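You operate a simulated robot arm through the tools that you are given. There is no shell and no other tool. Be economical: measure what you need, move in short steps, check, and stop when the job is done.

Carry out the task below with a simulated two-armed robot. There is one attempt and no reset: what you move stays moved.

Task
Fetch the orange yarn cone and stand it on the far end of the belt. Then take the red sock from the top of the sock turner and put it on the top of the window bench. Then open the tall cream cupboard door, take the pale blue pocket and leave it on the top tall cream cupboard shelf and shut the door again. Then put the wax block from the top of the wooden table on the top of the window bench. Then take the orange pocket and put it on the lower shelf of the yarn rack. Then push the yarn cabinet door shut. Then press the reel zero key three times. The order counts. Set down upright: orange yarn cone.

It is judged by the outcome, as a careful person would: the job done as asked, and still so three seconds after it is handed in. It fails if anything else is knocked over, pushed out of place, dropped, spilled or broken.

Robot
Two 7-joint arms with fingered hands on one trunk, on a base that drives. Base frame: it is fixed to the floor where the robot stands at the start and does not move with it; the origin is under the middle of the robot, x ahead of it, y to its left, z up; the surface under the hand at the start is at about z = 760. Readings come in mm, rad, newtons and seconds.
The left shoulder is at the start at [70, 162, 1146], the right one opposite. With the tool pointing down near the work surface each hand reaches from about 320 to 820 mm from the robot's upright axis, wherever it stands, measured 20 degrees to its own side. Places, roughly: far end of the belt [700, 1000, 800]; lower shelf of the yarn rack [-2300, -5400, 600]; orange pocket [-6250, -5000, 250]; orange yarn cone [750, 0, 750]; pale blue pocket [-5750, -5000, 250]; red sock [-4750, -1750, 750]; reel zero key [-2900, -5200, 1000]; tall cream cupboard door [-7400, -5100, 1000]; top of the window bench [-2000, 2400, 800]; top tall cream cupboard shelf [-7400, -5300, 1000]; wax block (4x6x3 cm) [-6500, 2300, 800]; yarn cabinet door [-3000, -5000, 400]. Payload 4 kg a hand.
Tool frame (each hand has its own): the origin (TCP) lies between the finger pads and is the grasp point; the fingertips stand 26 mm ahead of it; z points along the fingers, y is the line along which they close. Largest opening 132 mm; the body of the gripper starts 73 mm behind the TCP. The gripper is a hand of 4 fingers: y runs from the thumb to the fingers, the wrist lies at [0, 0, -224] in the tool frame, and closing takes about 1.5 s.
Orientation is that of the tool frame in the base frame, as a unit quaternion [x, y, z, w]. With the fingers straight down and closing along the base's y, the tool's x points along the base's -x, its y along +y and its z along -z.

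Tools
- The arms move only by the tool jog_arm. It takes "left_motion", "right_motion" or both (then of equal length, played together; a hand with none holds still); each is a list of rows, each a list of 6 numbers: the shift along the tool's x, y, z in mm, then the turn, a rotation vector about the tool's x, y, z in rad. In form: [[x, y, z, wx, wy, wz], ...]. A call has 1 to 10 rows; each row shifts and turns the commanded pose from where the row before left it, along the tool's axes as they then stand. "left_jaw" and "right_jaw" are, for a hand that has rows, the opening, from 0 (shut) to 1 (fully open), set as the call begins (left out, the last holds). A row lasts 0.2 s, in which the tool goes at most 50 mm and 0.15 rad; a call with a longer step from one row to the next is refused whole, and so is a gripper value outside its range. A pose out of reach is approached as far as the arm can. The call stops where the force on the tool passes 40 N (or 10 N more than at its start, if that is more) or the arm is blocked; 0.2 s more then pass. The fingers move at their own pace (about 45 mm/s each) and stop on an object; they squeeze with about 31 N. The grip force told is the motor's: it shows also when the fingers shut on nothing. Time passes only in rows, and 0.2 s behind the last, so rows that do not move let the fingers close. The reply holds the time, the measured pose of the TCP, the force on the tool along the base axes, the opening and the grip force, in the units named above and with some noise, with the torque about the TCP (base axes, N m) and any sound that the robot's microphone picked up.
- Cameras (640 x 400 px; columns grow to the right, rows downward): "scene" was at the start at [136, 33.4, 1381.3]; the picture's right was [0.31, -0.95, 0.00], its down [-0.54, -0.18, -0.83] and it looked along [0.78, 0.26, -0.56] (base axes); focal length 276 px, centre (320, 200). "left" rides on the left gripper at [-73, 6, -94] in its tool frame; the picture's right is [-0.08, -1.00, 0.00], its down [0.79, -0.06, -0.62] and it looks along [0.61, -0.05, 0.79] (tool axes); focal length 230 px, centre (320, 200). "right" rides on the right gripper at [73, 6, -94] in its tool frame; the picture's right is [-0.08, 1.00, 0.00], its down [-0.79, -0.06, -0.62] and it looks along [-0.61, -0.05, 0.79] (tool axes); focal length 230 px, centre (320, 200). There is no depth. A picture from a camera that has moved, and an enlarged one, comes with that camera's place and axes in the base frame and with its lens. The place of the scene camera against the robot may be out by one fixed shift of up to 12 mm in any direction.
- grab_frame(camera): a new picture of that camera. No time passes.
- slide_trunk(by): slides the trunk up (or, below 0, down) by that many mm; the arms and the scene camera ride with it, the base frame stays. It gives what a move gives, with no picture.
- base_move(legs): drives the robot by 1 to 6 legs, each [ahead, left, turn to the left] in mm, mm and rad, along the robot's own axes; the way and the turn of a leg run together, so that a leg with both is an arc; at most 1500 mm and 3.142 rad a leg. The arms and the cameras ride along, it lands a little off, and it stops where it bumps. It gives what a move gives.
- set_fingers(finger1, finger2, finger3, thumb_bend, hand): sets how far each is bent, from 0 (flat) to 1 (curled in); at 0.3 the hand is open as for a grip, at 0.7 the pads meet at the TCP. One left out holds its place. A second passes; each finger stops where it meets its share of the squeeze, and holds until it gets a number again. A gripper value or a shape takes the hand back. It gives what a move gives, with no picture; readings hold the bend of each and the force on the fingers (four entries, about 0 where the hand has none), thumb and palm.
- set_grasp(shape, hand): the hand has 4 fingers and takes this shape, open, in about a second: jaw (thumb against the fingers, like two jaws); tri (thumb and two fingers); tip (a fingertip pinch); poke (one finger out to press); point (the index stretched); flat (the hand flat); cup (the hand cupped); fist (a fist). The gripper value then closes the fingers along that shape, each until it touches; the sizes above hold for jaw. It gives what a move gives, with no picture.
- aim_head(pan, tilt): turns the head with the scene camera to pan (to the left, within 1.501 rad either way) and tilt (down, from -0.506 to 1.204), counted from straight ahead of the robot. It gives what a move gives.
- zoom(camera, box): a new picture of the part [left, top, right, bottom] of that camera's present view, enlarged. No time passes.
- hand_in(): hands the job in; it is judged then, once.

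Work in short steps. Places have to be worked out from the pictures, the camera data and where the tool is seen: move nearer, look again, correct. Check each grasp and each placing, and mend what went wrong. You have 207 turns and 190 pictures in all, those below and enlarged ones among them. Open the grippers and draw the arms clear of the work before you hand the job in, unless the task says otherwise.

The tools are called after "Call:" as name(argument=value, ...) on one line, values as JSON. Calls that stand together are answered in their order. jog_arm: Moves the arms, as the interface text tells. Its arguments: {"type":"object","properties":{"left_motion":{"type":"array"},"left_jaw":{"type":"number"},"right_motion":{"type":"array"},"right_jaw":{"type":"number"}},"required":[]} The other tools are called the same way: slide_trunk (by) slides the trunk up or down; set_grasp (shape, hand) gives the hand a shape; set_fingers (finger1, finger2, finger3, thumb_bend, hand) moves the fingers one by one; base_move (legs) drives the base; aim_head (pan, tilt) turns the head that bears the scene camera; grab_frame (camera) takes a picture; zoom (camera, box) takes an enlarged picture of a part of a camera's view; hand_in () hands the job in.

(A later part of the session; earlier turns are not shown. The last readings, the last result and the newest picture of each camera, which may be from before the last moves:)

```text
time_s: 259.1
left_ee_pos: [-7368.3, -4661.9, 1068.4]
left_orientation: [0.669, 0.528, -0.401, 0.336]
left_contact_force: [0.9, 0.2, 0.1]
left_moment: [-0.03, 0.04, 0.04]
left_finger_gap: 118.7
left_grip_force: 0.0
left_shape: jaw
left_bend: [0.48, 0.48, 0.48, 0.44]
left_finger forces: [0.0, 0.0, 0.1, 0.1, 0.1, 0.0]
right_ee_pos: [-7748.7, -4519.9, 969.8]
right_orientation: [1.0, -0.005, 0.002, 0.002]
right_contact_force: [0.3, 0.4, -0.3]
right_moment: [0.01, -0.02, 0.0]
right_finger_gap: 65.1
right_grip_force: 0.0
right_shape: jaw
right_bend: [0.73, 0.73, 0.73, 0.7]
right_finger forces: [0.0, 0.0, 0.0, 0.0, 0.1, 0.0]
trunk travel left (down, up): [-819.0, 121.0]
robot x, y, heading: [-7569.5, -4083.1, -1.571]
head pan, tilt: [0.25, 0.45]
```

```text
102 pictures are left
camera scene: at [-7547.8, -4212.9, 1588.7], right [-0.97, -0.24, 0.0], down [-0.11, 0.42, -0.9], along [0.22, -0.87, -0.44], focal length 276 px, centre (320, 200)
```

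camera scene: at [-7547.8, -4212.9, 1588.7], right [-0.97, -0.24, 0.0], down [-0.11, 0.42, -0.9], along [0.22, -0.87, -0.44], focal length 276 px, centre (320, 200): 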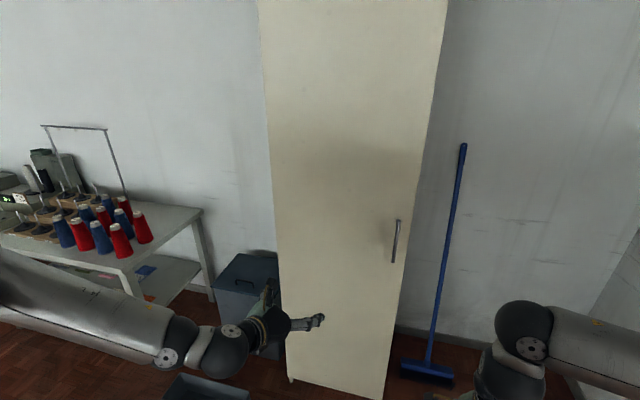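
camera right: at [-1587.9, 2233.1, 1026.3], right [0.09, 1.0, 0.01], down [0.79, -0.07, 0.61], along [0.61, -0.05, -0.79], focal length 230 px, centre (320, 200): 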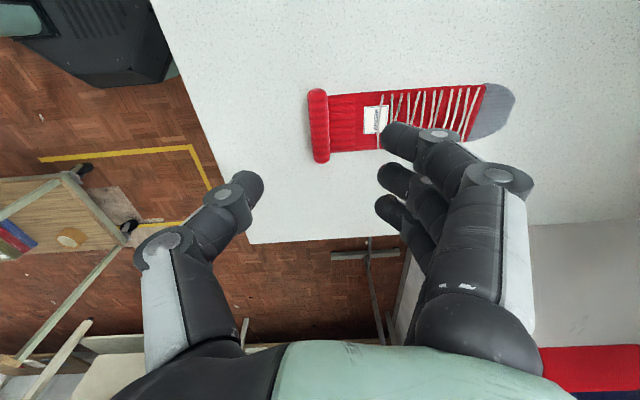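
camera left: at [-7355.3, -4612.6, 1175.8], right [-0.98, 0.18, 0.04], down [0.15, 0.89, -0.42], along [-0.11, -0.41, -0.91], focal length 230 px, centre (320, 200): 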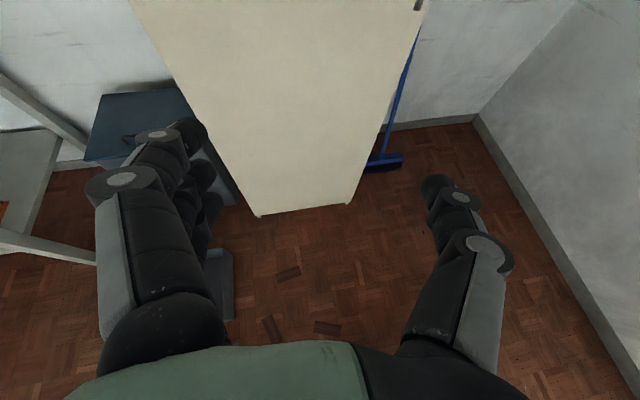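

The door is spring-loaded and has closed by itself (so it shuts alone). I will fetch the pale blue pocket first, then hold the door while placing. I drive back and over to the table to look at the lower shelf.

Call:
base_move(legs=[[-380, 0, 0], [0, 1400, 0], [0, 350, 0], [300, 0, 0]])

Call:
aim_head(pan=0.0, tilt=0.55)

Call:
slide_trunk(by=-450)

Call:
grab_frame(camera="scene")

```text
time_s: 271.6
left_ee_pos: [-5610.7, -4570.0, 1069.9]
left_orientation: [0.665, 0.533, -0.398, 0.34]
left_contact_force: [-0.3, 0.8, 0.1]
left_moment: [0.01, 0.01, -0.01]
left_finger_gap: 118.5
left_grip_force: 0.0
left_shape: jaw
left_bend: [0.48, 0.48, 0.48, 0.44]
left_finger forces: [0.0, 0.0, 0.0, 0.1, 0.0, 0.0]
right_ee_pos: [-5992.1, -4433.7, 969.5]
right_orientation: [1.0, 0.004, 0.002, 0.004]
right_contact_force: [-0.2, 0.0, 1.4]
right_moment: [0.01, 0.0, -0.03]
right_finger_gap: 65.4
right_grip_force: 0.0
right_shape: jaw
right_bend: [0.73, 0.73, 0.73, 0.7]
right_finger forces: [0.0, 0.1, 0.1, 0.1, 0.0, 0.1]
trunk travel left (down, up): [-819.0, 121.0]
robot x, y, heading: [-5821.7, -3992.4, -1.557]
head pan, tilt: [0.25, 0.45]
```

```text
time_s: 272.4
left_ee_pos: [-5610.0, -4571.3, 1068.7]
left_orientation: [0.665, 0.534, -0.397, 0.34]
left_contact_force: [0.2, 0.1, 0.1]
left_moment: [-0.02, 0.03, -0.03]
left_finger_gap: 118.7
left_grip_force: 0.0
left_shape: jaw
left_bend: [0.48, 0.48, 0.48, 0.44]
left_finger forces: [0.0, 0.0, 0.1, 0.0, 0.0, 0.0]
right_ee_pos: [-5991.9, -4435.5, 968.0]
right_orientation: [1.0, 0.003, 0.002, 0.003]
right_contact_force: [0.1, 0.0, -0.5]
right_moment: [0.02, -0.01, 0.01]
right_finger_gap: 65.2
right_grip_force: 0.1
right_shape: jaw
right_bend: [0.73, 0.73, 0.73, 0.7]
right_finger forces: [0.0, 0.1, 0.1, 0.1, 0.1, 0.0]
trunk travel left (down, up): [-819.0, 121.0]
robot x, y, heading: [-5820.7, -3994.4, -1.558]
head pan, tilt: [0.0, 0.55]
```

```text
refused: -450 is not a number from -400 to 400
```

```text
101 pictures are left
camera scene: at [-5818.4, -4126.7, 1579.5], right [-1.0, -0.01, 0.0], down [-0.01, 0.52, -0.85], along [0.01, -0.85, -0.52], focal length 276 px, centre (320, 200)
```

scene: 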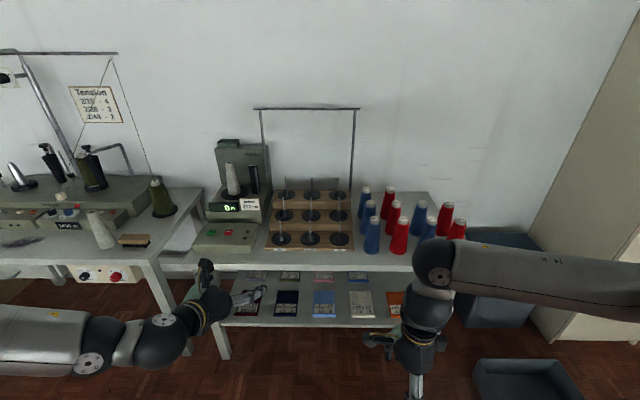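

Pale blue pocket is third from the left in the front row, orange fifth. I lower the trunk 400 mm to view the shelf directly.

Call:
slide_trunk(by=-400)

Call:
aim_head(pan=0.0, tilt=0.6)

Call:
grab_frame(camera="scene")

```text
time_s: 276.2
left_ee_pos: [-5610.7, -4569.8, 669.5]
left_orientation: [0.665, 0.533, -0.398, 0.339]
left_contact_force: [-0.2, -1.1, -0.3]
left_moment: [0.05, 0.03, 0.02]
left_finger_gap: 118.6
left_grip_force: 0.1
left_shape: jaw
left_bend: [0.48, 0.48, 0.48, 0.44]
left_finger forces: [0.0, 0.1, 0.0, 0.1, 0.0, 0.0]
right_ee_pos: [-5991.7, -4434.8, 568.4]
right_orientation: [1.0, 0.003, 0.002, 0.002]
right_contact_force: [-0.2, -0.9, -0.6]
right_moment: [0.01, 0.04, 0.01]
right_finger_gap: 65.4
right_grip_force: 0.1
right_shape: jaw
right_bend: [0.73, 0.73, 0.73, 0.7]
right_finger forces: [0.0, 0.0, 0.1, 0.0, 0.0, 0.0]
trunk travel left (down, up): [-419.0, 521.0]
robot x, y, heading: [-5822.9, -3988.0, -1.558]
head pan, tilt: [0.0, 0.55]
```

```text
time_s: 276.9
left_ee_pos: [-5610.3, -4570.7, 668.6]
left_orientation: [0.665, 0.533, -0.398, 0.339]
left_contact_force: [0.8, 0.1, -0.2]
left_moment: [0.0, -0.01, 0.0]
left_finger_gap: 118.8
left_grip_force: 0.0
left_shape: jaw
left_bend: [0.48, 0.48, 0.48, 0.44]
left_finger forces: [0.1, 0.0, 0.0, 0.0, 0.0, 0.0]
right_ee_pos: [-5992.6, -4434.7, 570.1]
right_orientation: [1.0, 0.003, 0.002, 0.004]
right_contact_force: [0.7, 1.0, -0.2]
right_moment: [-0.02, -0.01, -0.01]
right_finger_gap: 65.2
right_grip_force: 0.1
right_shape: jaw
right_bend: [0.73, 0.73, 0.73, 0.7]
right_finger forces: [0.1, 0.0, 0.1, 0.0, 0.1, 0.1]
trunk travel left (down, up): [-419.0, 521.0]
robot x, y, heading: [-5821.1, -3992.2, -1.556]
head pan, tilt: [0.0, 0.6]
```

```text
100 pictures are left
camera scene: at [-5818.5, -4124.2, 1175.1], right [-1.0, -0.01, 0.0], down [-0.01, 0.56, -0.83], along [0.01, -0.83, -0.56], focal length 276 px, centre (320, 200)
```

scene: 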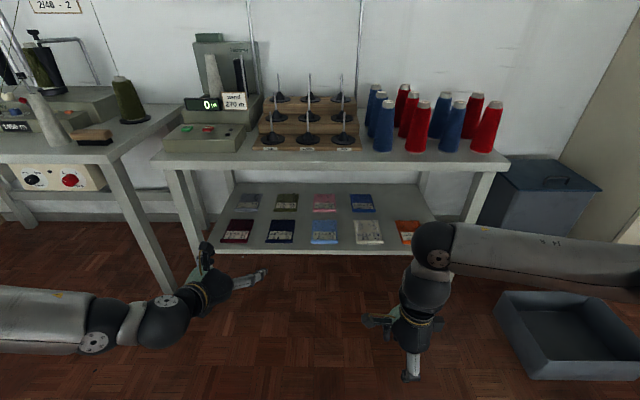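

Shelf z≈355; pale blue pocket ≈(-5826,-5087), about 120×165 mm. I zoom to judge its thickness.

Call:
zoom(camera="scene", box=[220, 180, 440, 265])

```text
2.91 times, centred on (330, 222) of scene
camera zoom: at [-5818.5, -4124.2, 1175.1], right [-1.0, -0.01, 0.0], down [-0.01, 0.56, -0.83], along [0.01, -0.83, -0.56], focal length 802 px, centre (291, 134)
```

zoom: 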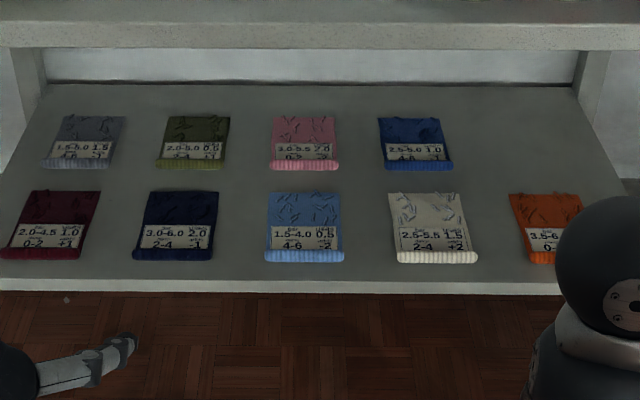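

Each pocket has a rolled hem at the front (roll at ≈(-5827,-5007,z≈365)), so the same cross-roll grip works. First I unpitch and tuck the left hand so it won't hit the table.

Call:
jog_arm(left_motion=[[0, 0, 0, 0, 0.145, 0], [0, 0, 0, 0, 0.145, 0], [0, 0, 0, 0, 0.145, 0], [0, 0, 0, 0, 0.145, 0], [0, 0, 0, 0, 0.145, 0], [0, 0, 0, 0, 0.145, 0], [0, 0, 0, 0, 0.145, 0], [0, 0, 0, 0, 0.1, 0], [40, 0, 0, 0, 0, 0], [40, 0, 0, 0, 0, 0]])

Call:
jog_arm(left_motion=[[40, 0, 0, 0, 0, 0], [40, 0, 0, 0, 0, 0], [40, 10, 0, 0, 0, 0], [40, 20, 0, 0, 0, 0], [30, 20, 0, 0, 0, 0]])

Call:
slide_trunk(by=-130)

```text
time_s: 279.1
left_ee_pos: [-5595.3, -4492.1, 670.2]
left_orientation: [0.775, 0.632, 0.015, 0.006]
left_contact_force: [0.5, -0.2, 0.1]
left_moment: [-0.02, 0.0, 0.0]
left_finger_gap: 118.9
left_grip_force: 0.2
left_shape: jaw
left_bend: [0.48, 0.48, 0.48, 0.44]
left_finger forces: [0.1, 0.0, 0.0, 0.0, 0.0, 0.1]
right_ee_pos: [-5992.4, -4434.1, 568.9]
right_orientation: [1.0, 0.004, 0.003, 0.003]
right_contact_force: [0.4, -0.9, 0.1]
right_moment: [-0.02, 0.03, -0.01]
right_finger_gap: 65.3
right_grip_force: 0.0
right_shape: jaw
right_bend: [0.73, 0.73, 0.73, 0.7]
right_finger forces: [0.0, 0.0, 0.0, 0.0, 0.0, 0.1]
trunk travel left (down, up): [-419.0, 521.0]
robot x, y, heading: [-5822.6, -3990.9, -1.552]
head pan, tilt: [0.0, 0.6]
```

```text
time_s: 280.3
left_ee_pos: [-5506.3, -4317.2, 676.5]
left_orientation: [0.775, 0.631, 0.015, 0.005]
left_contact_force: [0.0, 0.5, 0.1]
left_moment: [0.02, 0.01, 0.04]
left_finger_gap: 118.6
left_grip_force: 0.1
left_shape: jaw
left_bend: [0.48, 0.48, 0.48, 0.44]
left_finger forces: [0.0, 0.0, 0.1, 0.0, 0.0, 0.1]
right_ee_pos: [-5991.6, -4434.9, 570.3]
right_orientation: [1.0, 0.004, 0.002, 0.003]
right_contact_force: [0.0, -0.1, 0.0]
right_moment: [0.02, -0.01, 0.0]
right_finger_gap: 64.9
right_grip_force: 0.1
right_shape: jaw
right_bend: [0.73, 0.73, 0.73, 0.7]
right_finger forces: [0.1, 0.1, 0.0, 0.0, 0.0, 0.0]
trunk travel left (down, up): [-419.0, 521.0]
robot x, y, heading: [-5820.1, -3994.4, -1.556]
head pan, tilt: [0.0, 0.6]
```

```text
time_s: 281.9
left_ee_pos: [-5505.1, -4316.2, 547.5]
left_orientation: [0.775, 0.631, 0.015, 0.005]
left_contact_force: [-0.1, -0.2, 1.0]
left_moment: [0.0, 0.01, 0.01]
left_finger_gap: 118.8
left_grip_force: 0.2
left_shape: jaw
left_bend: [0.48, 0.48, 0.48, 0.44]
left_finger forces: [0.0, 0.0, 0.1, 0.0, 0.0, 0.0]
right_ee_pos: [-5992.2, -4432.8, 440.1]
right_orientation: [1.0, 0.003, 0.001, 0.004]
right_contact_force: [0.7, 0.3, -0.1]
right_moment: [-0.04, 0.0, 0.0]
right_finger_gap: 65.4
right_grip_force: 0.1
right_shape: jaw
right_bend: [0.73, 0.73, 0.73, 0.7]
right_finger forces: [0.0, 0.1, 0.1, 0.0, 0.0, 0.0]
trunk travel left (down, up): [-289.0, 651.0]
robot x, y, heading: [-5821.7, -3992.8, -1.563]
head pan, tilt: [0.0, 0.6]
```

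Now move the base so the right hand faces the pale blue pocket, stopping short of the shelf edge.

Call:
base_move(legs=[[0, 165, 0], [400, 0, 0]])

Call:
jog_arm(right_motion=[[0, 0, 15, 0, 0, 0], [0, 0, 13, 0, 0, 0]])

Call:
grab_frame(camera="scene")

Call:
grab_frame(camera="right")

```text
time_s: 285.4
left_ee_pos: [-5340.7, -4718.7, 547.0]
left_orientation: [0.777, 0.629, 0.015, 0.004]
left_contact_force: [-0.1, 0.3, -0.5]
left_moment: [0.02, 0.02, 0.02]
left_finger_gap: 118.9
left_grip_force: 0.0
left_shape: jaw
left_bend: [0.48, 0.48, 0.48, 0.44]
left_finger forces: [0.1, 0.1, 0.0, 0.0, 0.1, 0.1]
right_ee_pos: [-5827.6, -4832.8, 439.4]
right_orientation: [1.0, 0.001, 0.002, 0.002]
right_contact_force: [-0.5, -0.7, 0.4]
right_moment: [-0.01, 0.02, 0.01]
right_finger_gap: 65.3
right_grip_force: 0.0
right_shape: jaw
right_bend: [0.73, 0.73, 0.73, 0.7]
right_finger forces: [0.1, 0.0, 0.0, 0.0, 0.1, 0.1]
trunk travel left (down, up): [-289.0, 651.0]
robot x, y, heading: [-5649.5, -4387.2, -1.562]
head pan, tilt: [0.0, 0.6]
```

```text
time_s: 286.0
left_ee_pos: [-5340.9, -4717.0, 546.9]
left_orientation: [0.776, 0.63, 0.016, 0.006]
left_contact_force: [1.0, -0.2, 0.6]
left_moment: [-0.01, 0.0, 0.01]
left_finger_gap: 118.7
left_grip_force: 0.0
left_shape: jaw
left_bend: [0.48, 0.48, 0.48, 0.44]
left_finger forces: [0.1, 0.1, 0.0, 0.0, 0.0, 0.0]
right_ee_pos: [-5826.6, -4832.3, 410.1]
right_orientation: [1.0, 0.001, 0.002, 0.004]
right_contact_force: [0.2, 0.3, -0.1]
right_moment: [-0.01, 0.02, -0.01]
right_finger_gap: 65.5
right_grip_force: 0.1
right_shape: jaw
right_bend: [0.73, 0.73, 0.73, 0.7]
right_finger forces: [0.0, 0.1, 0.1, 0.1, 0.1, 0.0]
trunk travel left (down, up): [-289.0, 651.0]
robot x, y, heading: [-5655.8, -4387.6, -1.562]
head pan, tilt: [0.0, 0.6]
```

```text
98 pictures are left
camera scene: at [-5652.3, -4522.5, 1045.1], right [-1.0, -0.01, 0.0], down [0.0, 0.57, -0.82], along [0.01, -0.82, -0.57], focal length 276 px, centre (320, 200)
```

scene: 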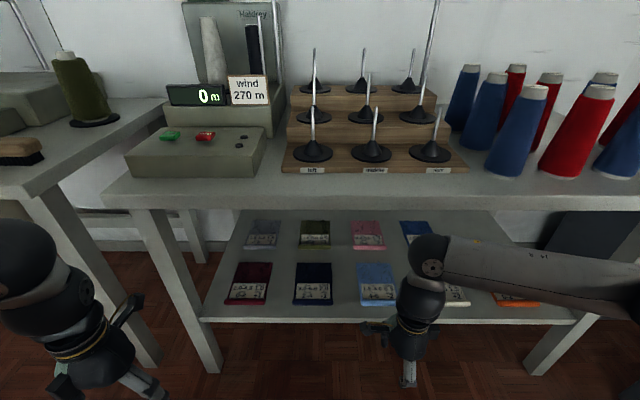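

```text
97 pictures are left
camera right: at [-5753.4, -4837.0, 505.7], right [-0.08, -1.0, 0.01], down [-0.79, 0.06, 0.61], along [-0.61, 0.04, -0.79], focal length 230 px, centre (320, 200)
```

right: 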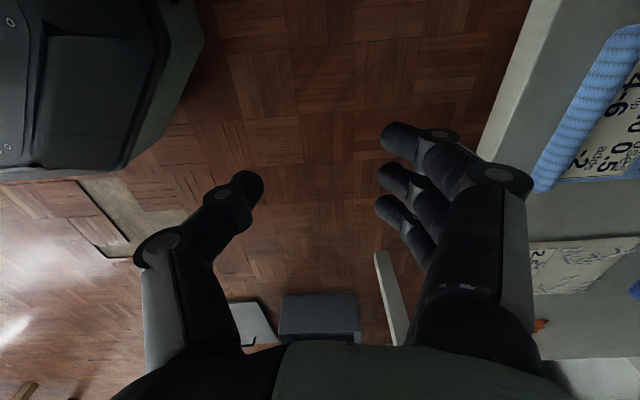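

Roll centre refined to ≈(-5809,-5001). I raise 12 mm, slide in under the table top and over the roll.

Call:
jog_arm(right_motion=[[18, 0, -12, 0, 0, 0], [0, 40, 0, 0, 0, 0], [0, 40, 0, 0, 0, 0], [0, 40, 0, 0, 0, 0], [0, 40, 0, 0, 0, 0], [0, 8, 0, 0, 0, 0], [0, 0, 0, 0, 0, 0]], right_jaw=0.5)

Call:
grab_frame(camera="right")

Call:
grab_frame(camera="scene")

```text
time_s: 287.2
left_ee_pos: [-5370.4, -4707.7, 553.9]
left_orientation: [0.791, 0.612, 0.011, 0.011]
left_contact_force: [1.1, 0.3, 0.9]
left_moment: [-0.04, 0.04, 0.01]
left_finger_gap: 118.7
left_grip_force: 0.0
left_shape: jaw
left_bend: [0.48, 0.48, 0.48, 0.44]
left_finger forces: [0.1, 0.1, 0.0, 0.0, 0.0, 0.0]
right_ee_pos: [-5798.3, -4880.9, 422.4]
right_orientation: [0.995, 0.103, 0.012, -0.009]
right_contact_force: [0.0, -0.4, 0.1]
right_moment: [-0.03, -0.02, 0.0]
right_finger_gap: 65.4
right_grip_force: 0.1
right_shape: jaw
right_bend: [0.73, 0.73, 0.73, 0.7]
right_finger forces: [0.0, 0.0, 0.0, 0.0, 0.0, 0.0]
trunk travel left (down, up): [-289.0, 651.0]
robot x, y, heading: [-5671.7, -4374.2, -1.611]
head pan, tilt: [0.0, 0.6]
stopped in row 5 (right hand): the arm was blocked; the commanded pose is now the measured one
```

```text
96 pictures are left
camera right: at [-5727.1, -4874.0, 519.9], right [0.13, -0.99, -0.02], down [-0.79, -0.12, 0.6], along [-0.59, -0.06, -0.8], focal length 230 px, centre (320, 200)
```

right: 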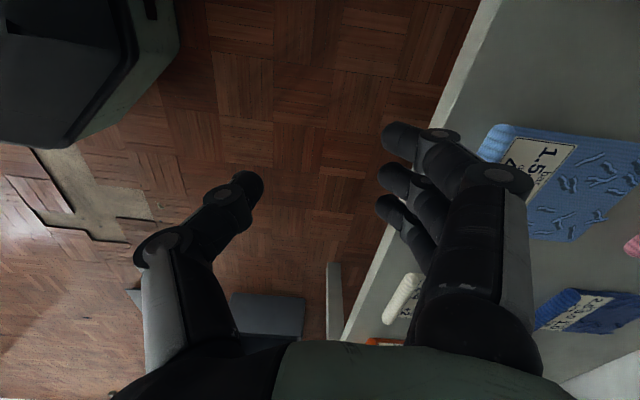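

```text
95 pictures are left
camera scene: at [-5673.3, -4490.5, 1049.3], right [-1.0, 0.04, 0.0], down [0.02, 0.55, -0.83], along [-0.03, -0.83, -0.55], focal length 276 px, centre (320, 200)
```

scene: 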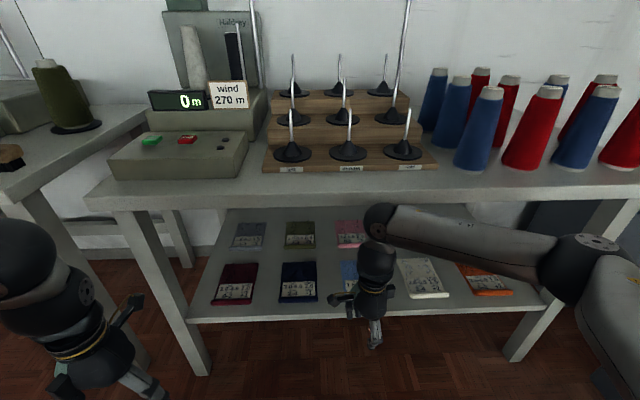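

The forearm met the table edge. I back out, square up the base, and lower the trunk (raising the hand relative to it) so the arm comes in from lower down.

Call:
jog_arm(right_motion=[[0, -40, 0, 0, 0, 0], [0, -30, 0, 0, 0, 0], [0, 0, -40, 0, 0, 0], [0, 0, -40, 0, 0, 0], [0, 0, -35, 0, 0, 0]])

Call:
base_move(legs=[[0, 0, 0.045]])

Call:
slide_trunk(by=-120)

Call:
jog_arm(right_motion=[[0, 0, -40, 0, 0, 0], [0, 0, -40, 0, 0, 0], [0, 0, -40, 0, 0, 0]])

Call:
slide_trunk(by=-120)

Call:
grab_frame(camera="scene")

```text
time_s: 288.4
left_ee_pos: [-5365.9, -4715.8, 546.1]
left_orientation: [0.789, 0.614, 0.015, 0.005]
left_contact_force: [-0.4, -0.8, 0.3]
left_moment: [-0.02, 0.0, -0.01]
left_finger_gap: 118.9
left_grip_force: 0.0
left_shape: jaw
left_bend: [0.48, 0.48, 0.48, 0.44]
left_finger forces: [0.1, 0.0, 0.1, 0.0, 0.0, 0.1]
right_ee_pos: [-5810.2, -4826.4, 531.4]
right_orientation: [0.995, 0.103, 0.009, -0.018]
right_contact_force: [0.1, 0.5, -0.3]
right_moment: [0.06, -0.01, -0.02]
right_finger_gap: 65.7
right_grip_force: 0.0
right_shape: jaw
right_bend: [0.73, 0.73, 0.73, 0.7]
right_finger forces: [0.0, 0.0, 0.1, 0.0, 0.0, 0.0]
trunk travel left (down, up): [-289.0, 651.0]
robot x, y, heading: [-5666.1, -4373.6, -1.606]
head pan, tilt: [0.0, 0.6]
```

```text
time_s: 289.2
left_ee_pos: [-5351.5, -4702.1, 546.5]
left_orientation: [0.775, 0.632, 0.015, 0.005]
left_contact_force: [0.2, -0.2, -0.2]
left_moment: [0.03, 0.01, 0.01]
left_finger_gap: 118.7
left_grip_force: 0.1
left_shape: jaw
left_bend: [0.48, 0.48, 0.48, 0.44]
left_finger forces: [0.0, 0.0, 0.0, 0.0, 0.0, 0.0]
right_ee_pos: [-5790.3, -4833.9, 530.2]
right_orientation: [0.992, 0.125, 0.01, -0.018]
right_contact_force: [-0.4, -0.3, 0.4]
right_moment: [-0.02, 0.02, 0.0]
right_finger_gap: 65.7
right_grip_force: 0.1
right_shape: jaw
right_bend: [0.73, 0.73, 0.73, 0.7]
right_finger forces: [0.0, 0.1, 0.0, 0.1, 0.0, 0.0]
trunk travel left (down, up): [-289.0, 651.0]
robot x, y, heading: [-5666.9, -4373.2, -1.556]
head pan, tilt: [0.0, 0.6]
```

```text
time_s: 290.7
left_ee_pos: [-5350.6, -4701.2, 427.5]
left_orientation: [0.775, 0.632, 0.015, 0.004]
left_contact_force: [-0.3, 0.3, 0.9]
left_moment: [0.03, -0.03, 0.02]
left_finger_gap: 118.8
left_grip_force: 0.1
left_shape: jaw
left_bend: [0.48, 0.48, 0.48, 0.44]
left_finger forces: [0.1, 0.0, 0.0, 0.1, 0.0, 0.0]
right_ee_pos: [-5790.3, -4833.5, 410.0]
right_orientation: [0.992, 0.125, 0.01, -0.019]
right_contact_force: [0.1, -0.3, 0.2]
right_moment: [-0.01, 0.03, -0.01]
right_finger_gap: 65.5
right_grip_force: 0.0
right_shape: jaw
right_bend: [0.73, 0.73, 0.73, 0.7]
right_finger forces: [0.0, 0.0, 0.0, 0.0, 0.0, 0.0]
trunk travel left (down, up): [-169.0, 771.0]
robot x, y, heading: [-5668.1, -4376.6, -1.56]
head pan, tilt: [0.0, 0.6]
```

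```text
time_s: 291.5
left_ee_pos: [-5351.7, -4701.4, 427.5]
left_orientation: [0.775, 0.632, 0.015, 0.005]
left_contact_force: [-0.2, -1.2, -0.1]
left_moment: [-0.02, 0.01, 0.01]
left_finger_gap: 118.6
left_grip_force: 0.0
left_shape: jaw
left_bend: [0.48, 0.48, 0.48, 0.44]
left_finger forces: [0.1, 0.1, 0.1, 0.0, 0.0, 0.0]
right_ee_pos: [-5789.9, -4837.7, 528.1]
right_orientation: [0.992, 0.125, 0.01, -0.018]
right_contact_force: [0.1, 0.7, 0.0]
right_moment: [0.02, -0.02, -0.01]
right_finger_gap: 65.7
right_grip_force: 0.1
right_shape: jaw
right_bend: [0.73, 0.73, 0.73, 0.7]
right_finger forces: [0.0, 0.1, 0.0, 0.0, 0.0, 0.0]
trunk travel left (down, up): [-169.0, 771.0]
robot x, y, heading: [-5666.2, -4374.9, -1.562]
head pan, tilt: [0.0, 0.6]
```

```text
time_s: 293.0
left_ee_pos: [-5351.6, -4702.0, 307.1]
left_orientation: [0.775, 0.632, 0.014, 0.005]
left_contact_force: [0.0, -0.9, -0.3]
left_moment: [0.03, -0.01, -0.02]
left_finger_gap: 118.9
left_grip_force: 0.1
left_shape: jaw
left_bend: [0.48, 0.48, 0.48, 0.44]
left_finger forces: [0.1, 0.1, 0.0, 0.1, 0.0, 0.1]
right_ee_pos: [-5791.5, -4837.7, 409.7]
right_orientation: [0.992, 0.126, 0.01, -0.019]
right_contact_force: [0.2, -0.4, -0.9]
right_moment: [0.02, 0.05, 0.02]
right_finger_gap: 65.6
right_grip_force: 0.1
right_shape: jaw
right_bend: [0.73, 0.73, 0.73, 0.7]
right_finger forces: [0.1, 0.1, 0.0, 0.1, 0.1, 0.0]
trunk travel left (down, up): [-49.0, 891.0]
robot x, y, heading: [-5668.9, -4374.6, -1.559]
head pan, tilt: [0.0, 0.6]
```

```text
94 pictures are left
camera scene: at [-5664.0, -4508.1, 805.2], right [-1.0, -0.01, 0.0], down [-0.01, 0.56, -0.83], along [0.01, -0.82, -0.56], focal length 276 px, centre (320, 200)
```

scene: 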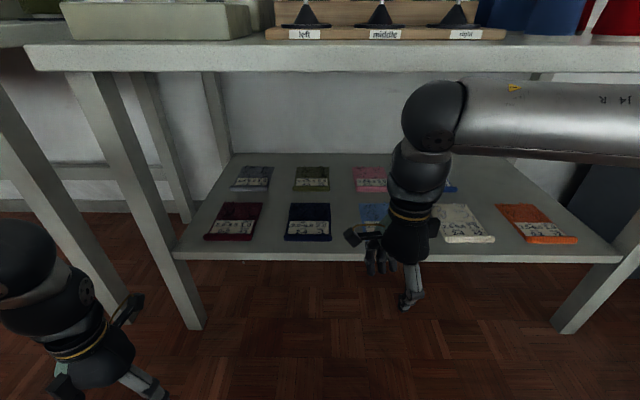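

The hand needs tilting so the wrist stays outside the table. I correct the yaw and pitch the hand 0.45 rad, then view.

Call:
jog_arm(right_motion=[[0, 0, -10, 0, 0, 0.125], [0, 0, 0, 0, 0, 0.125], [0, 0, 0, -0.15, 0, 0], [0, 0, 0, -0.15, 0, 0], [0, 0, 0, -0.15, 0, 0]], right_jaw=0.4)

Call:
grab_frame(camera="right")

Call:
grab_frame(camera="scene")

```text
time_s: 294.2
left_ee_pos: [-5351.0, -4702.3, 307.1]
left_orientation: [0.775, 0.632, 0.014, 0.005]
left_contact_force: [0.4, 0.5, -0.3]
left_moment: [0.02, -0.01, -0.01]
left_finger_gap: 118.6
left_grip_force: 0.0
left_shape: jaw
left_bend: [0.48, 0.48, 0.48, 0.44]
left_finger forces: [0.1, 0.1, 0.1, 0.0, 0.0, 0.1]
right_ee_pos: [-5864.0, -4869.3, 459.7]
right_orientation: [0.979, 0.0, 0.007, 0.204]
right_contact_force: [-0.3, 0.0, -1.2]
right_moment: [0.0, 0.01, 0.0]
right_finger_gap: 53.3
right_grip_force: 0.1
right_shape: jaw
right_bend: [0.73, 0.73, 0.73, 0.7]
right_finger forces: [0.1, 0.1, 0.0, 0.0, 0.0, 0.1]
right hand out of reach, approached as far as the arm can: row 3, 4, 5
trunk travel left (down, up): [-49.0, 891.0]
robot x, y, heading: [-5666.6, -4373.4, -1.558]
head pan, tilt: [0.0, 0.6]
```

```text
93 pictures are left
camera right: at [-5793.1, -4836.6, 550.1], right [-0.08, -0.91, 0.4], down [-0.79, 0.3, 0.53], along [-0.6, -0.27, -0.75], focal length 230 px, centre (320, 200)
```

right: 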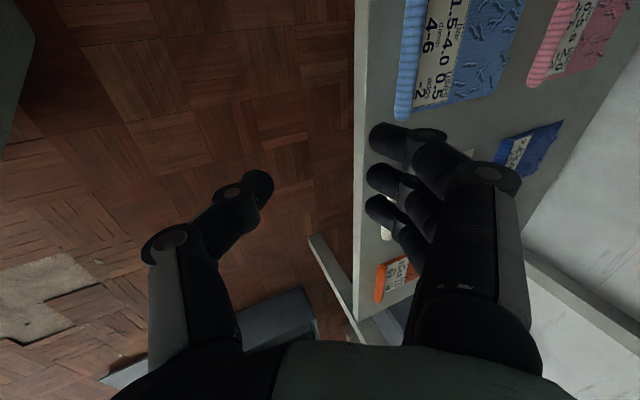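

```text
92 pictures are left
camera scene: at [-5663.8, -4508.4, 805.1], right [-1.0, -0.01, 0.0], down [-0.01, 0.57, -0.82], along [0.01, -0.82, -0.57], focal length 276 px, centre (320, 200)
```

scene: 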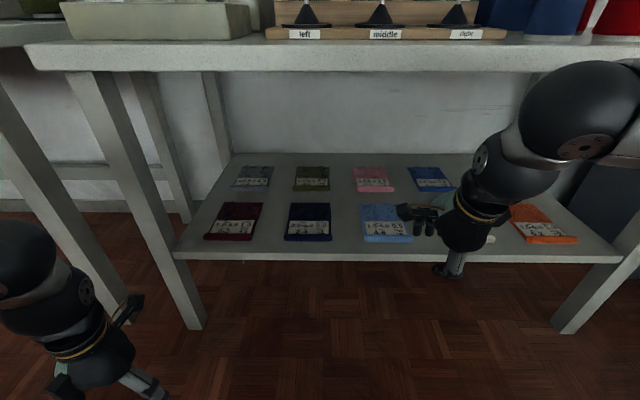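

Arm reconfigured with the tilt (elbow now nearer). I move to above the roll: x -5806, y -4990, z≈418.

Call:
jog_arm(right_motion=[[29, -8, 19, 0, 0, 0], [29, -8, 19, 0, 0, 0], [0, 28, 12, 0, 0, 0], [0, 28, 12, 0, 0, 0], [0, 28, 12, 0, 0, 0], [0, 27, 12, 0, 0, 0]])

Call:
grab_frame(camera="right")

Call:
grab_frame(camera="scene")

```text
time_s: 295.6
left_ee_pos: [-5351.5, -4701.2, 307.5]
left_orientation: [0.775, 0.632, 0.015, 0.004]
left_contact_force: [-0.1, 1.1, 0.0]
left_moment: [0.02, 0.01, -0.01]
left_finger_gap: 118.6
left_grip_force: 0.1
left_shape: jaw
left_bend: [0.48, 0.48, 0.48, 0.44]
left_finger forces: [0.0, 0.1, 0.0, 0.1, 0.1, 0.0]
right_ee_pos: [-5832.2, -5009.5, 428.2]
right_orientation: [0.979, -0.001, 0.007, 0.203]
right_contact_force: [0.0, 0.7, -0.6]
right_moment: [0.01, -0.01, -0.02]
right_finger_gap: 53.2
right_grip_force: 0.0
right_shape: jaw
right_bend: [0.73, 0.73, 0.73, 0.7]
right_finger forces: [0.0, 0.1, 0.0, 0.1, 0.1, 0.0]
right hand out of reach, approached as far as the arm can: row 1, 2
trunk travel left (down, up): [-49.0, 891.0]
robot x, y, heading: [-5669.5, -4377.4, -1.558]
head pan, tilt: [0.0, 0.6]
```

```text
91 pictures are left
camera right: at [-5760.1, -4976.9, 518.2], right [-0.08, -0.91, 0.4], down [-0.79, 0.3, 0.53], along [-0.6, -0.27, -0.75], focal length 230 px, centre (320, 200)
```

right: 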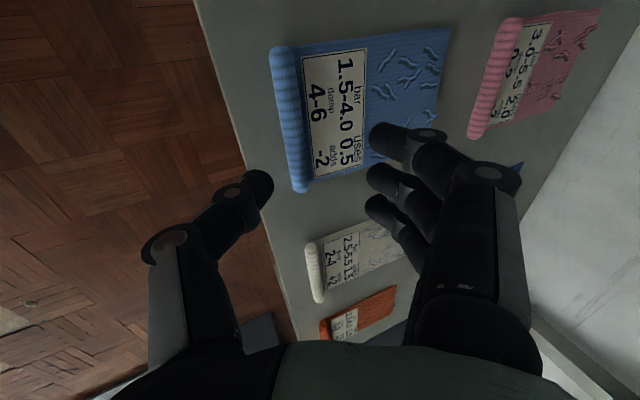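

```text
90 pictures are left
camera scene: at [-5664.0, -4508.1, 805.1], right [-1.0, -0.01, 0.0], down [-0.01, 0.56, -0.83], along [0.01, -0.82, -0.56], focal length 276 px, centre (320, 200)
```

scene: 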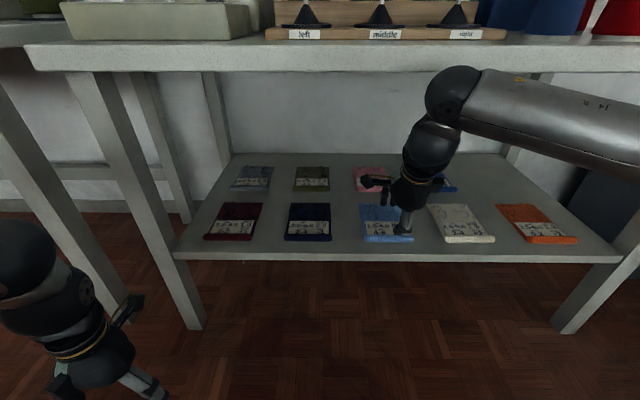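

Triangulating with the wrist camera: roll at z≈342, y≈-5022, x centre ≈-5817. The tips are over it; I descend vertically.

Call:
jog_arm(right_motion=[[3, -5, 11, 0, 0, 0], [3, -5, 11, 0, 0, 0], [3, -4, 10, 0, 0, 0], [3, -4, 9, 0, 0, 0]])

Call:
grab_frame(camera="right")

```text
time_s: 296.6
left_ee_pos: [-5351.4, -4701.2, 305.8]
left_orientation: [0.775, 0.632, 0.015, 0.005]
left_contact_force: [-0.1, -0.2, 0.3]
left_moment: [0.0, 0.01, 0.02]
left_finger_gap: 118.8
left_grip_force: 0.0
left_shape: jaw
left_bend: [0.48, 0.48, 0.48, 0.44]
left_finger forces: [0.0, 0.1, 0.0, 0.0, 0.1, 0.0]
right_ee_pos: [-5820.5, -5008.9, 385.0]
right_orientation: [0.979, -0.002, 0.008, 0.204]
right_contact_force: [0.3, -0.8, -0.4]
right_moment: [0.0, 0.0, 0.02]
right_finger_gap: 53.2
right_grip_force: 0.0
right_shape: jaw
right_bend: [0.73, 0.73, 0.73, 0.7]
right_finger forces: [0.1, 0.1, 0.0, 0.1, 0.1, 0.0]
trunk travel left (down, up): [-49.0, 891.0]
robot x, y, heading: [-5664.1, -4376.7, -1.559]
head pan, tilt: [0.0, 0.6]
```

```text
89 pictures are left
camera right: at [-5748.4, -4976.6, 475.5], right [-0.08, -0.91, 0.4], down [-0.79, 0.3, 0.53], along [-0.6, -0.27, -0.75], focal length 230 px, centre (320, 200)
```

right: 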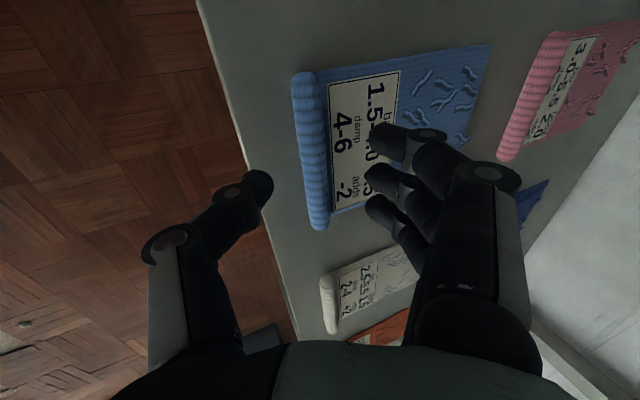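

Well aligned. Continue down in small steps toward contact.

Call:
jog_arm(right_motion=[[1, -2, 5, 0, 0, 0], [0, -2, 5, 0, 0, 0], [0, -1, 3, 0, 0, 0], [0, -1, 3, 0, 0, 0]])

Call:
grab_frame(camera="right")

```text
time_s: 297.6
left_ee_pos: [-5351.8, -4700.4, 306.1]
left_orientation: [0.775, 0.632, 0.015, 0.005]
left_contact_force: [0.2, 0.2, -0.6]
left_moment: [-0.03, 0.02, 0.0]
left_finger_gap: 118.7
left_grip_force: 0.1
left_shape: jaw
left_bend: [0.48, 0.48, 0.48, 0.44]
left_finger forces: [0.0, 0.0, 0.0, 0.0, 0.0, 0.0]
right_ee_pos: [-5819.8, -5008.2, 368.5]
right_orientation: [0.979, -0.001, 0.006, 0.204]
right_contact_force: [-0.4, 0.1, -0.3]
right_moment: [-0.02, 0.02, 0.0]
right_finger_gap: 53.5
right_grip_force: 0.0
right_shape: jaw
right_bend: [0.73, 0.73, 0.73, 0.7]
right_finger forces: [0.0, 0.1, 0.1, 0.1, 0.1, 0.0]
trunk travel left (down, up): [-49.0, 891.0]
robot x, y, heading: [-5671.4, -4376.5, -1.56]
head pan, tilt: [0.0, 0.6]
```

```text
88 pictures are left
camera right: at [-5748.0, -4977.1, 459.0], right [-0.08, -0.91, 0.4], down [-0.79, 0.3, 0.53], along [-0.6, -0.27, -0.75], focal length 230 px, centre (320, 200)
```

right: 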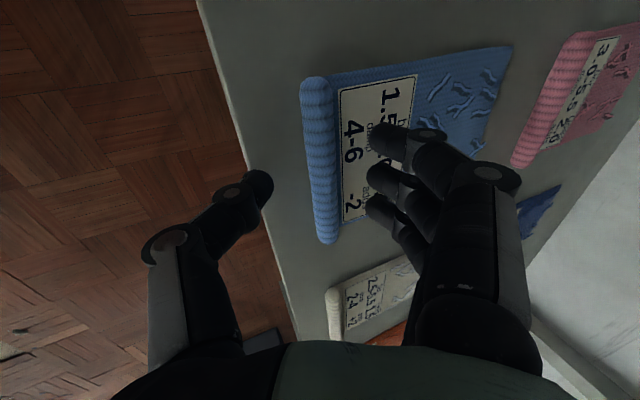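

Down further to contact.

Call:
jog_arm(right_motion=[[0, -1.5, 3.5, 0, 0, 0], [0, -1, 3, 0, 0, 0], [0, -1, 2.5, 0, 0, 0], [0, -1, 2.5, 0, 0, 0], [0, -1, 2.5, 0, 0, 0]])

Call:
grab_frame(camera="right")

```text
time_s: 298.8
left_ee_pos: [-5351.0, -4700.3, 307.9]
left_orientation: [0.775, 0.632, 0.013, 0.006]
left_contact_force: [0.2, -0.7, 0.2]
left_moment: [0.04, -0.05, -0.03]
left_finger_gap: 118.5
left_grip_force: 0.1
left_shape: jaw
left_bend: [0.48, 0.48, 0.48, 0.44]
left_finger forces: [0.1, 0.0, 0.0, 0.0, 0.0, 0.0]
right_ee_pos: [-5818.8, -5009.0, 357.8]
right_orientation: [0.978, -0.002, 0.008, 0.207]
right_contact_force: [-0.2, 11.1, 31.2]
right_moment: [0.8, 0.15, -0.03]
right_finger_gap: 48.5
right_grip_force: 0.2
right_shape: jaw
right_bend: [0.73, 0.73, 0.73, 0.76]
right_finger forces: [0.0, 0.0, 0.0, 0.0, 30.9, 0.0]
trunk travel left (down, up): [-49.0, 891.0]
robot x, y, heading: [-5665.0, -4374.1, -1.556]
head pan, tilt: [0.0, 0.6]
```

```text
87 pictures are left
camera right: at [-5746.9, -4976.5, 446.8], right [-0.08, -0.91, 0.4], down [-0.79, 0.3, 0.53], along [-0.6, -0.28, -0.75], focal length 230 px, centre (320, 200)
```

right: 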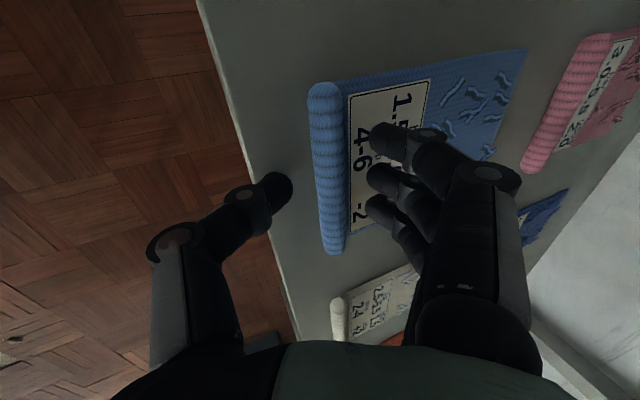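

Thumb is on the shelf. I raise 3 mm and close around the roll.

Call:
jog_arm(right_motion=[[0, 1.5, -3, 0, 0, 0], [0, 0, 0, 0, 0, 0], [0, 0, 0, 0, 0, 0], [0, 0, 0, 0, 0, 0], [0, 0, 0, 0, 0, 0], [0, 0, 0, 0, 0, 0], [0, 0, 0, 0, 0, 0]], right_jaw=0)

Call:
grab_frame(camera="right")

```text
time_s: 300.4
left_ee_pos: [-5351.0, -4702.0, 308.6]
left_orientation: [0.775, 0.632, 0.015, 0.005]
left_contact_force: [0.3, -0.5, 0.2]
left_moment: [-0.01, -0.03, 0.0]
left_finger_gap: 118.7
left_grip_force: 0.1
left_shape: jaw
left_bend: [0.48, 0.48, 0.48, 0.44]
left_finger forces: [0.0, 0.1, 0.1, 0.0, 0.0, 0.0]
right_ee_pos: [-5819.1, -5010.2, 355.6]
right_orientation: [0.979, -0.001, 0.006, 0.203]
right_contact_force: [2.5, 1.1, 7.6]
right_moment: [0.11, -0.05, 0.02]
right_finger_gap: 17.9
right_grip_force: 30.8
right_shape: jaw
right_bend: [0.71, 0.71, 0.71, 0.73]
right_finger forces: [9.5, 9.6, 9.5, 0.0, 30.0, 0.0]
trunk travel left (down, up): [-49.0, 891.0]
robot x, y, heading: [-5666.1, -4377.1, -1.562]
head pan, tilt: [0.0, 0.6]
```

```text
86 pictures are left
camera right: at [-5747.6, -4977.4, 446.7], right [-0.08, -0.91, 0.4], down [-0.79, 0.3, 0.53], along [-0.6, -0.27, -0.75], focal length 230 px, centre (320, 200)
```

right: 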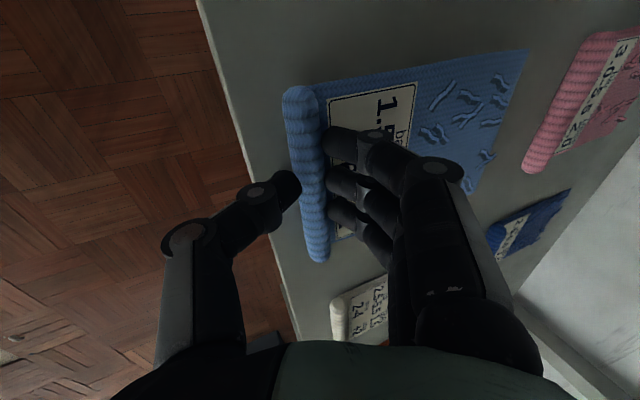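

Gripped (18 mm, 30 N). I lift 40 mm, check, and then pull out.

Call:
jog_arm(right_motion=[[0, 6, -14, 0, 0, 0], [0, 6, -14, 0, 0, 0], [0, 8, -18, 0, 0, 0], [0, -28, -12, 0, 0, 0], [0, -28, -12, 0, 0, 0], [0, -28, -12, 0, 0, 0], [0, -28, -12, 0, 0, 0]])

Call:
grab_frame(camera="right")

```text
time_s: 302.0
left_ee_pos: [-5352.6, -4701.5, 307.2]
left_orientation: [0.775, 0.632, 0.015, 0.005]
left_contact_force: [0.8, 0.8, -0.2]
left_moment: [0.0, -0.01, 0.01]
left_finger_gap: 118.9
left_grip_force: 0.0
left_shape: jaw
left_bend: [0.48, 0.48, 0.48, 0.44]
left_finger forces: [0.0, 0.1, 0.0, 0.1, 0.0, 0.0]
right_ee_pos: [-5826.3, -4897.3, 404.8]
right_orientation: [0.979, 0.0, 0.008, 0.203]
right_contact_force: [0.5, 0.0, -0.7]
right_moment: [0.04, 0.04, 0.03]
right_finger_gap: 16.7
right_grip_force: 30.8
right_shape: jaw
right_bend: [0.71, 0.71, 0.71, 0.72]
right_finger forces: [8.8, 8.8, 8.6, 0.0, 26.3, 0.1]
right hand out of reach, approached as far as the arm can: row 7
trunk travel left (down, up): [-49.0, 891.0]
robot x, y, heading: [-5668.5, -4374.7, -1.558]
head pan, tilt: [0.0, 0.6]
```

```text
85 pictures are left
camera right: at [-5754.8, -4865.0, 497.5], right [-0.08, -0.92, 0.39], down [-0.79, 0.3, 0.53], along [-0.6, -0.27, -0.75], focal length 230 px, centre (320, 200)
```

right: 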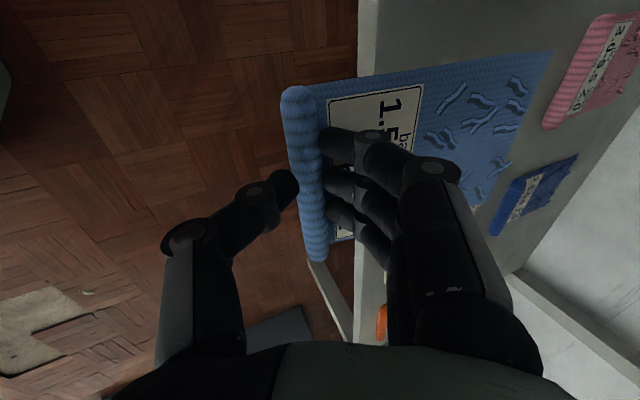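

Pocket held. I back out, raise the trunk, and return sideways to the cupboard.

Call:
base_move(legs=[[-390, 0, 0]])

Call:
slide_trunk(by=400)

Call:
slide_trunk(by=370)

Call:
base_move(legs=[[0, -1400, 0], [0, -705, 0]])

Call:
jog_arm(left_motion=[[-40, -12, 0, 0, 0, -0.1], [-40, -12, 0, 0, 0, -0.1], [-40, -14, 0, 0, 0, 0], [-40, -14, 0, 0, -0.1, 0], [-20, -14, 0, 0, -0.14, 0], [0, -14, 10, 0, -0.14, 0], [0, -14, 10, 0, -0.14, 0], [0, 0, 10, 0, -0.14, 0], [0, 0, 10, 0, -0.14, 0], [0, 0, 10, 0, -0.14, 0]])

Call:
aim_head(pan=0.25, tilt=0.45)

Call:
grab_frame(camera="scene")

```text
time_s: 304.4
left_ee_pos: [-5356.4, -4313.1, 306.5]
left_orientation: [0.774, 0.633, 0.015, 0.005]
left_contact_force: [0.4, -0.2, -0.8]
left_moment: [0.01, 0.01, -0.01]
left_finger_gap: 118.6
left_grip_force: 0.1
left_shape: jaw
left_bend: [0.48, 0.48, 0.48, 0.44]
left_finger forces: [0.0, 0.0, 0.0, 0.1, 0.0, 0.0]
right_ee_pos: [-5829.8, -4510.6, 406.6]
right_orientation: [0.979, 0.002, 0.009, 0.203]
right_contact_force: [-0.4, -0.5, -0.7]
right_moment: [0.0, -0.01, 0.0]
right_finger_gap: 16.7
right_grip_force: 30.5
right_shape: jaw
right_bend: [0.71, 0.71, 0.71, 0.72]
right_finger forces: [8.8, 8.8, 8.7, 0.1, 26.4, 0.0]
trunk travel left (down, up): [-49.0, 891.0]
robot x, y, heading: [-5671.6, -3985.5, -1.555]
head pan, tilt: [0.0, 0.6]
```

```text
time_s: 308.3
left_ee_pos: [-5355.9, -4315.1, 707.6]
left_orientation: [0.774, 0.633, 0.015, 0.004]
left_contact_force: [0.6, -0.5, 0.5]
left_moment: [0.0, -0.04, 0.0]
left_finger_gap: 118.7
left_grip_force: 0.0
left_shape: jaw
left_bend: [0.48, 0.48, 0.48, 0.44]
left_finger forces: [0.0, 0.1, 0.0, 0.0, 0.0, 0.0]
right_ee_pos: [-5830.1, -4510.6, 807.2]
right_orientation: [0.979, 0.002, 0.007, 0.202]
right_contact_force: [0.9, 0.7, -0.4]
right_moment: [0.0, -0.02, -0.04]
right_finger_gap: 16.9
right_grip_force: 30.9
right_shape: jaw
right_bend: [0.71, 0.71, 0.71, 0.72]
right_finger forces: [8.7, 8.9, 8.6, 0.0, 26.2, 0.0]
trunk travel left (down, up): [-449.0, 491.0]
robot x, y, heading: [-5673.0, -3986.6, -1.554]
head pan, tilt: [0.0, 0.6]
```

```text
time_s: 311.8
left_ee_pos: [-5356.1, -4313.8, 1076.9]
left_orientation: [0.774, 0.632, 0.015, 0.004]
left_contact_force: [-0.4, 0.6, 0.3]
left_moment: [0.0, 0.0, 0.0]
left_finger_gap: 118.6
left_grip_force: 0.1
left_shape: jaw
left_bend: [0.48, 0.48, 0.48, 0.44]
left_finger forces: [0.1, 0.0, 0.0, 0.1, 0.0, 0.0]
right_ee_pos: [-5829.7, -4511.3, 1176.9]
right_orientation: [0.979, 0.002, 0.009, 0.203]
right_contact_force: [-0.1, 0.3, -1.1]
right_moment: [0.02, -0.02, 0.0]
right_finger_gap: 16.8
right_grip_force: 31.0
right_shape: jaw
right_bend: [0.71, 0.71, 0.71, 0.72]
right_finger forces: [8.7, 8.7, 8.7, 0.0, 26.1, 0.1]
trunk travel left (down, up): [-819.0, 121.0]
robot x, y, heading: [-5674.5, -3986.7, -1.555]
head pan, tilt: [0.0, 0.6]
```

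```text
time_s: 322.3
left_ee_pos: [-7481.5, -4328.0, 1077.4]
left_orientation: [0.786, 0.618, 0.015, 0.004]
left_contact_force: [1.3, 0.9, 0.2]
left_moment: [-0.04, 0.0, -0.02]
left_finger_gap: 118.7
left_grip_force: 0.0
left_shape: jaw
left_bend: [0.48, 0.48, 0.48, 0.44]
left_finger forces: [0.0, 0.0, 0.0, 0.0, 0.0, 0.0]
right_ee_pos: [-7963.0, -4506.3, 1176.7]
right_orientation: [0.979, -0.017, 0.004, 0.203]
right_contact_force: [1.4, 0.8, -0.1]
right_moment: [0.04, -0.02, 0.02]
right_finger_gap: 17.2
right_grip_force: 30.9
right_shape: jaw
right_bend: [0.71, 0.71, 0.71, 0.72]
right_finger forces: [8.7, 8.7, 8.7, 0.0, 26.2, 0.0]
trunk travel left (down, up): [-819.0, 121.0]
robot x, y, heading: [-7785.3, -3991.0, -1.596]
head pan, tilt: [0.0, 0.6]
```

```text
time_s: 324.5
left_ee_pos: [-7594.1, -4523.5, 1029.5]
left_orientation: [0.649, 0.615, -0.314, 0.32]
left_contact_force: [-0.3, -0.4, 0.6]
left_moment: [0.01, 0.0, -0.03]
left_finger_gap: 118.8
left_grip_force: 0.0
left_shape: jaw
left_bend: [0.48, 0.48, 0.48, 0.44]
left_finger forces: [0.0, 0.0, 0.1, 0.1, 0.1, 0.1]
right_ee_pos: [-7964.0, -4505.6, 1178.5]
right_orientation: [0.979, -0.016, 0.004, 0.202]
right_contact_force: [0.8, -0.3, 0.2]
right_moment: [-0.01, 0.01, 0.02]
right_finger_gap: 16.6
right_grip_force: 30.9
right_shape: jaw
right_bend: [0.71, 0.71, 0.71, 0.72]
right_finger forces: [8.6, 8.7, 8.7, 0.0, 26.2, 0.0]
trunk travel left (down, up): [-819.0, 121.0]
robot x, y, heading: [-7785.7, -3987.4, -1.593]
head pan, tilt: [0.0, 0.6]
```

```text
time_s: 325.3
left_ee_pos: [-7594.3, -4523.7, 1030.1]
left_orientation: [0.649, 0.616, -0.312, 0.32]
left_contact_force: [0.4, 0.3, 0.3]
left_moment: [-0.02, 0.0, 0.01]
left_finger_gap: 118.7
left_grip_force: 0.0
left_shape: jaw
left_bend: [0.48, 0.48, 0.48, 0.44]
left_finger forces: [0.0, 0.1, 0.0, 0.0, 0.0, 0.1]
right_ee_pos: [-7965.2, -4506.7, 1176.6]
right_orientation: [0.979, -0.017, 0.005, 0.202]
right_contact_force: [0.3, 0.3, -0.3]
right_moment: [0.05, -0.04, 0.03]
right_finger_gap: 17.0
right_grip_force: 30.8
right_shape: jaw
right_bend: [0.71, 0.71, 0.71, 0.72]
right_finger forces: [8.7, 8.7, 8.6, 0.0, 26.1, 0.0]
trunk travel left (down, up): [-819.0, 121.0]
robot x, y, heading: [-7788.9, -3989.6, -1.599]
head pan, tilt: [0.25, 0.45]
```

```text
84 pictures are left
camera scene: at [-7765.7, -4124.4, 1588.6], right [-0.97, -0.22, 0.0], down [-0.1, 0.42, -0.9], along [0.2, -0.88, -0.44], focal length 276 px, centre (320, 200)
```

scene: 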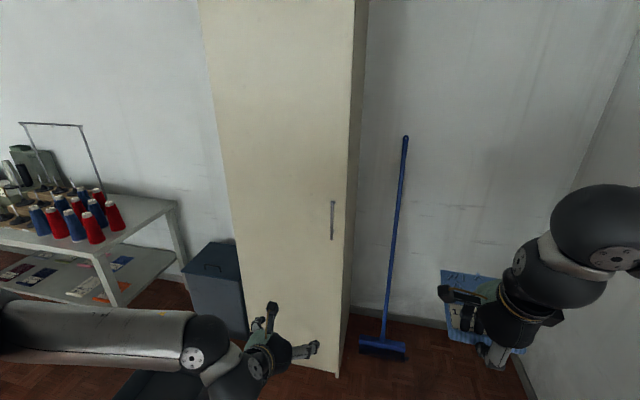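

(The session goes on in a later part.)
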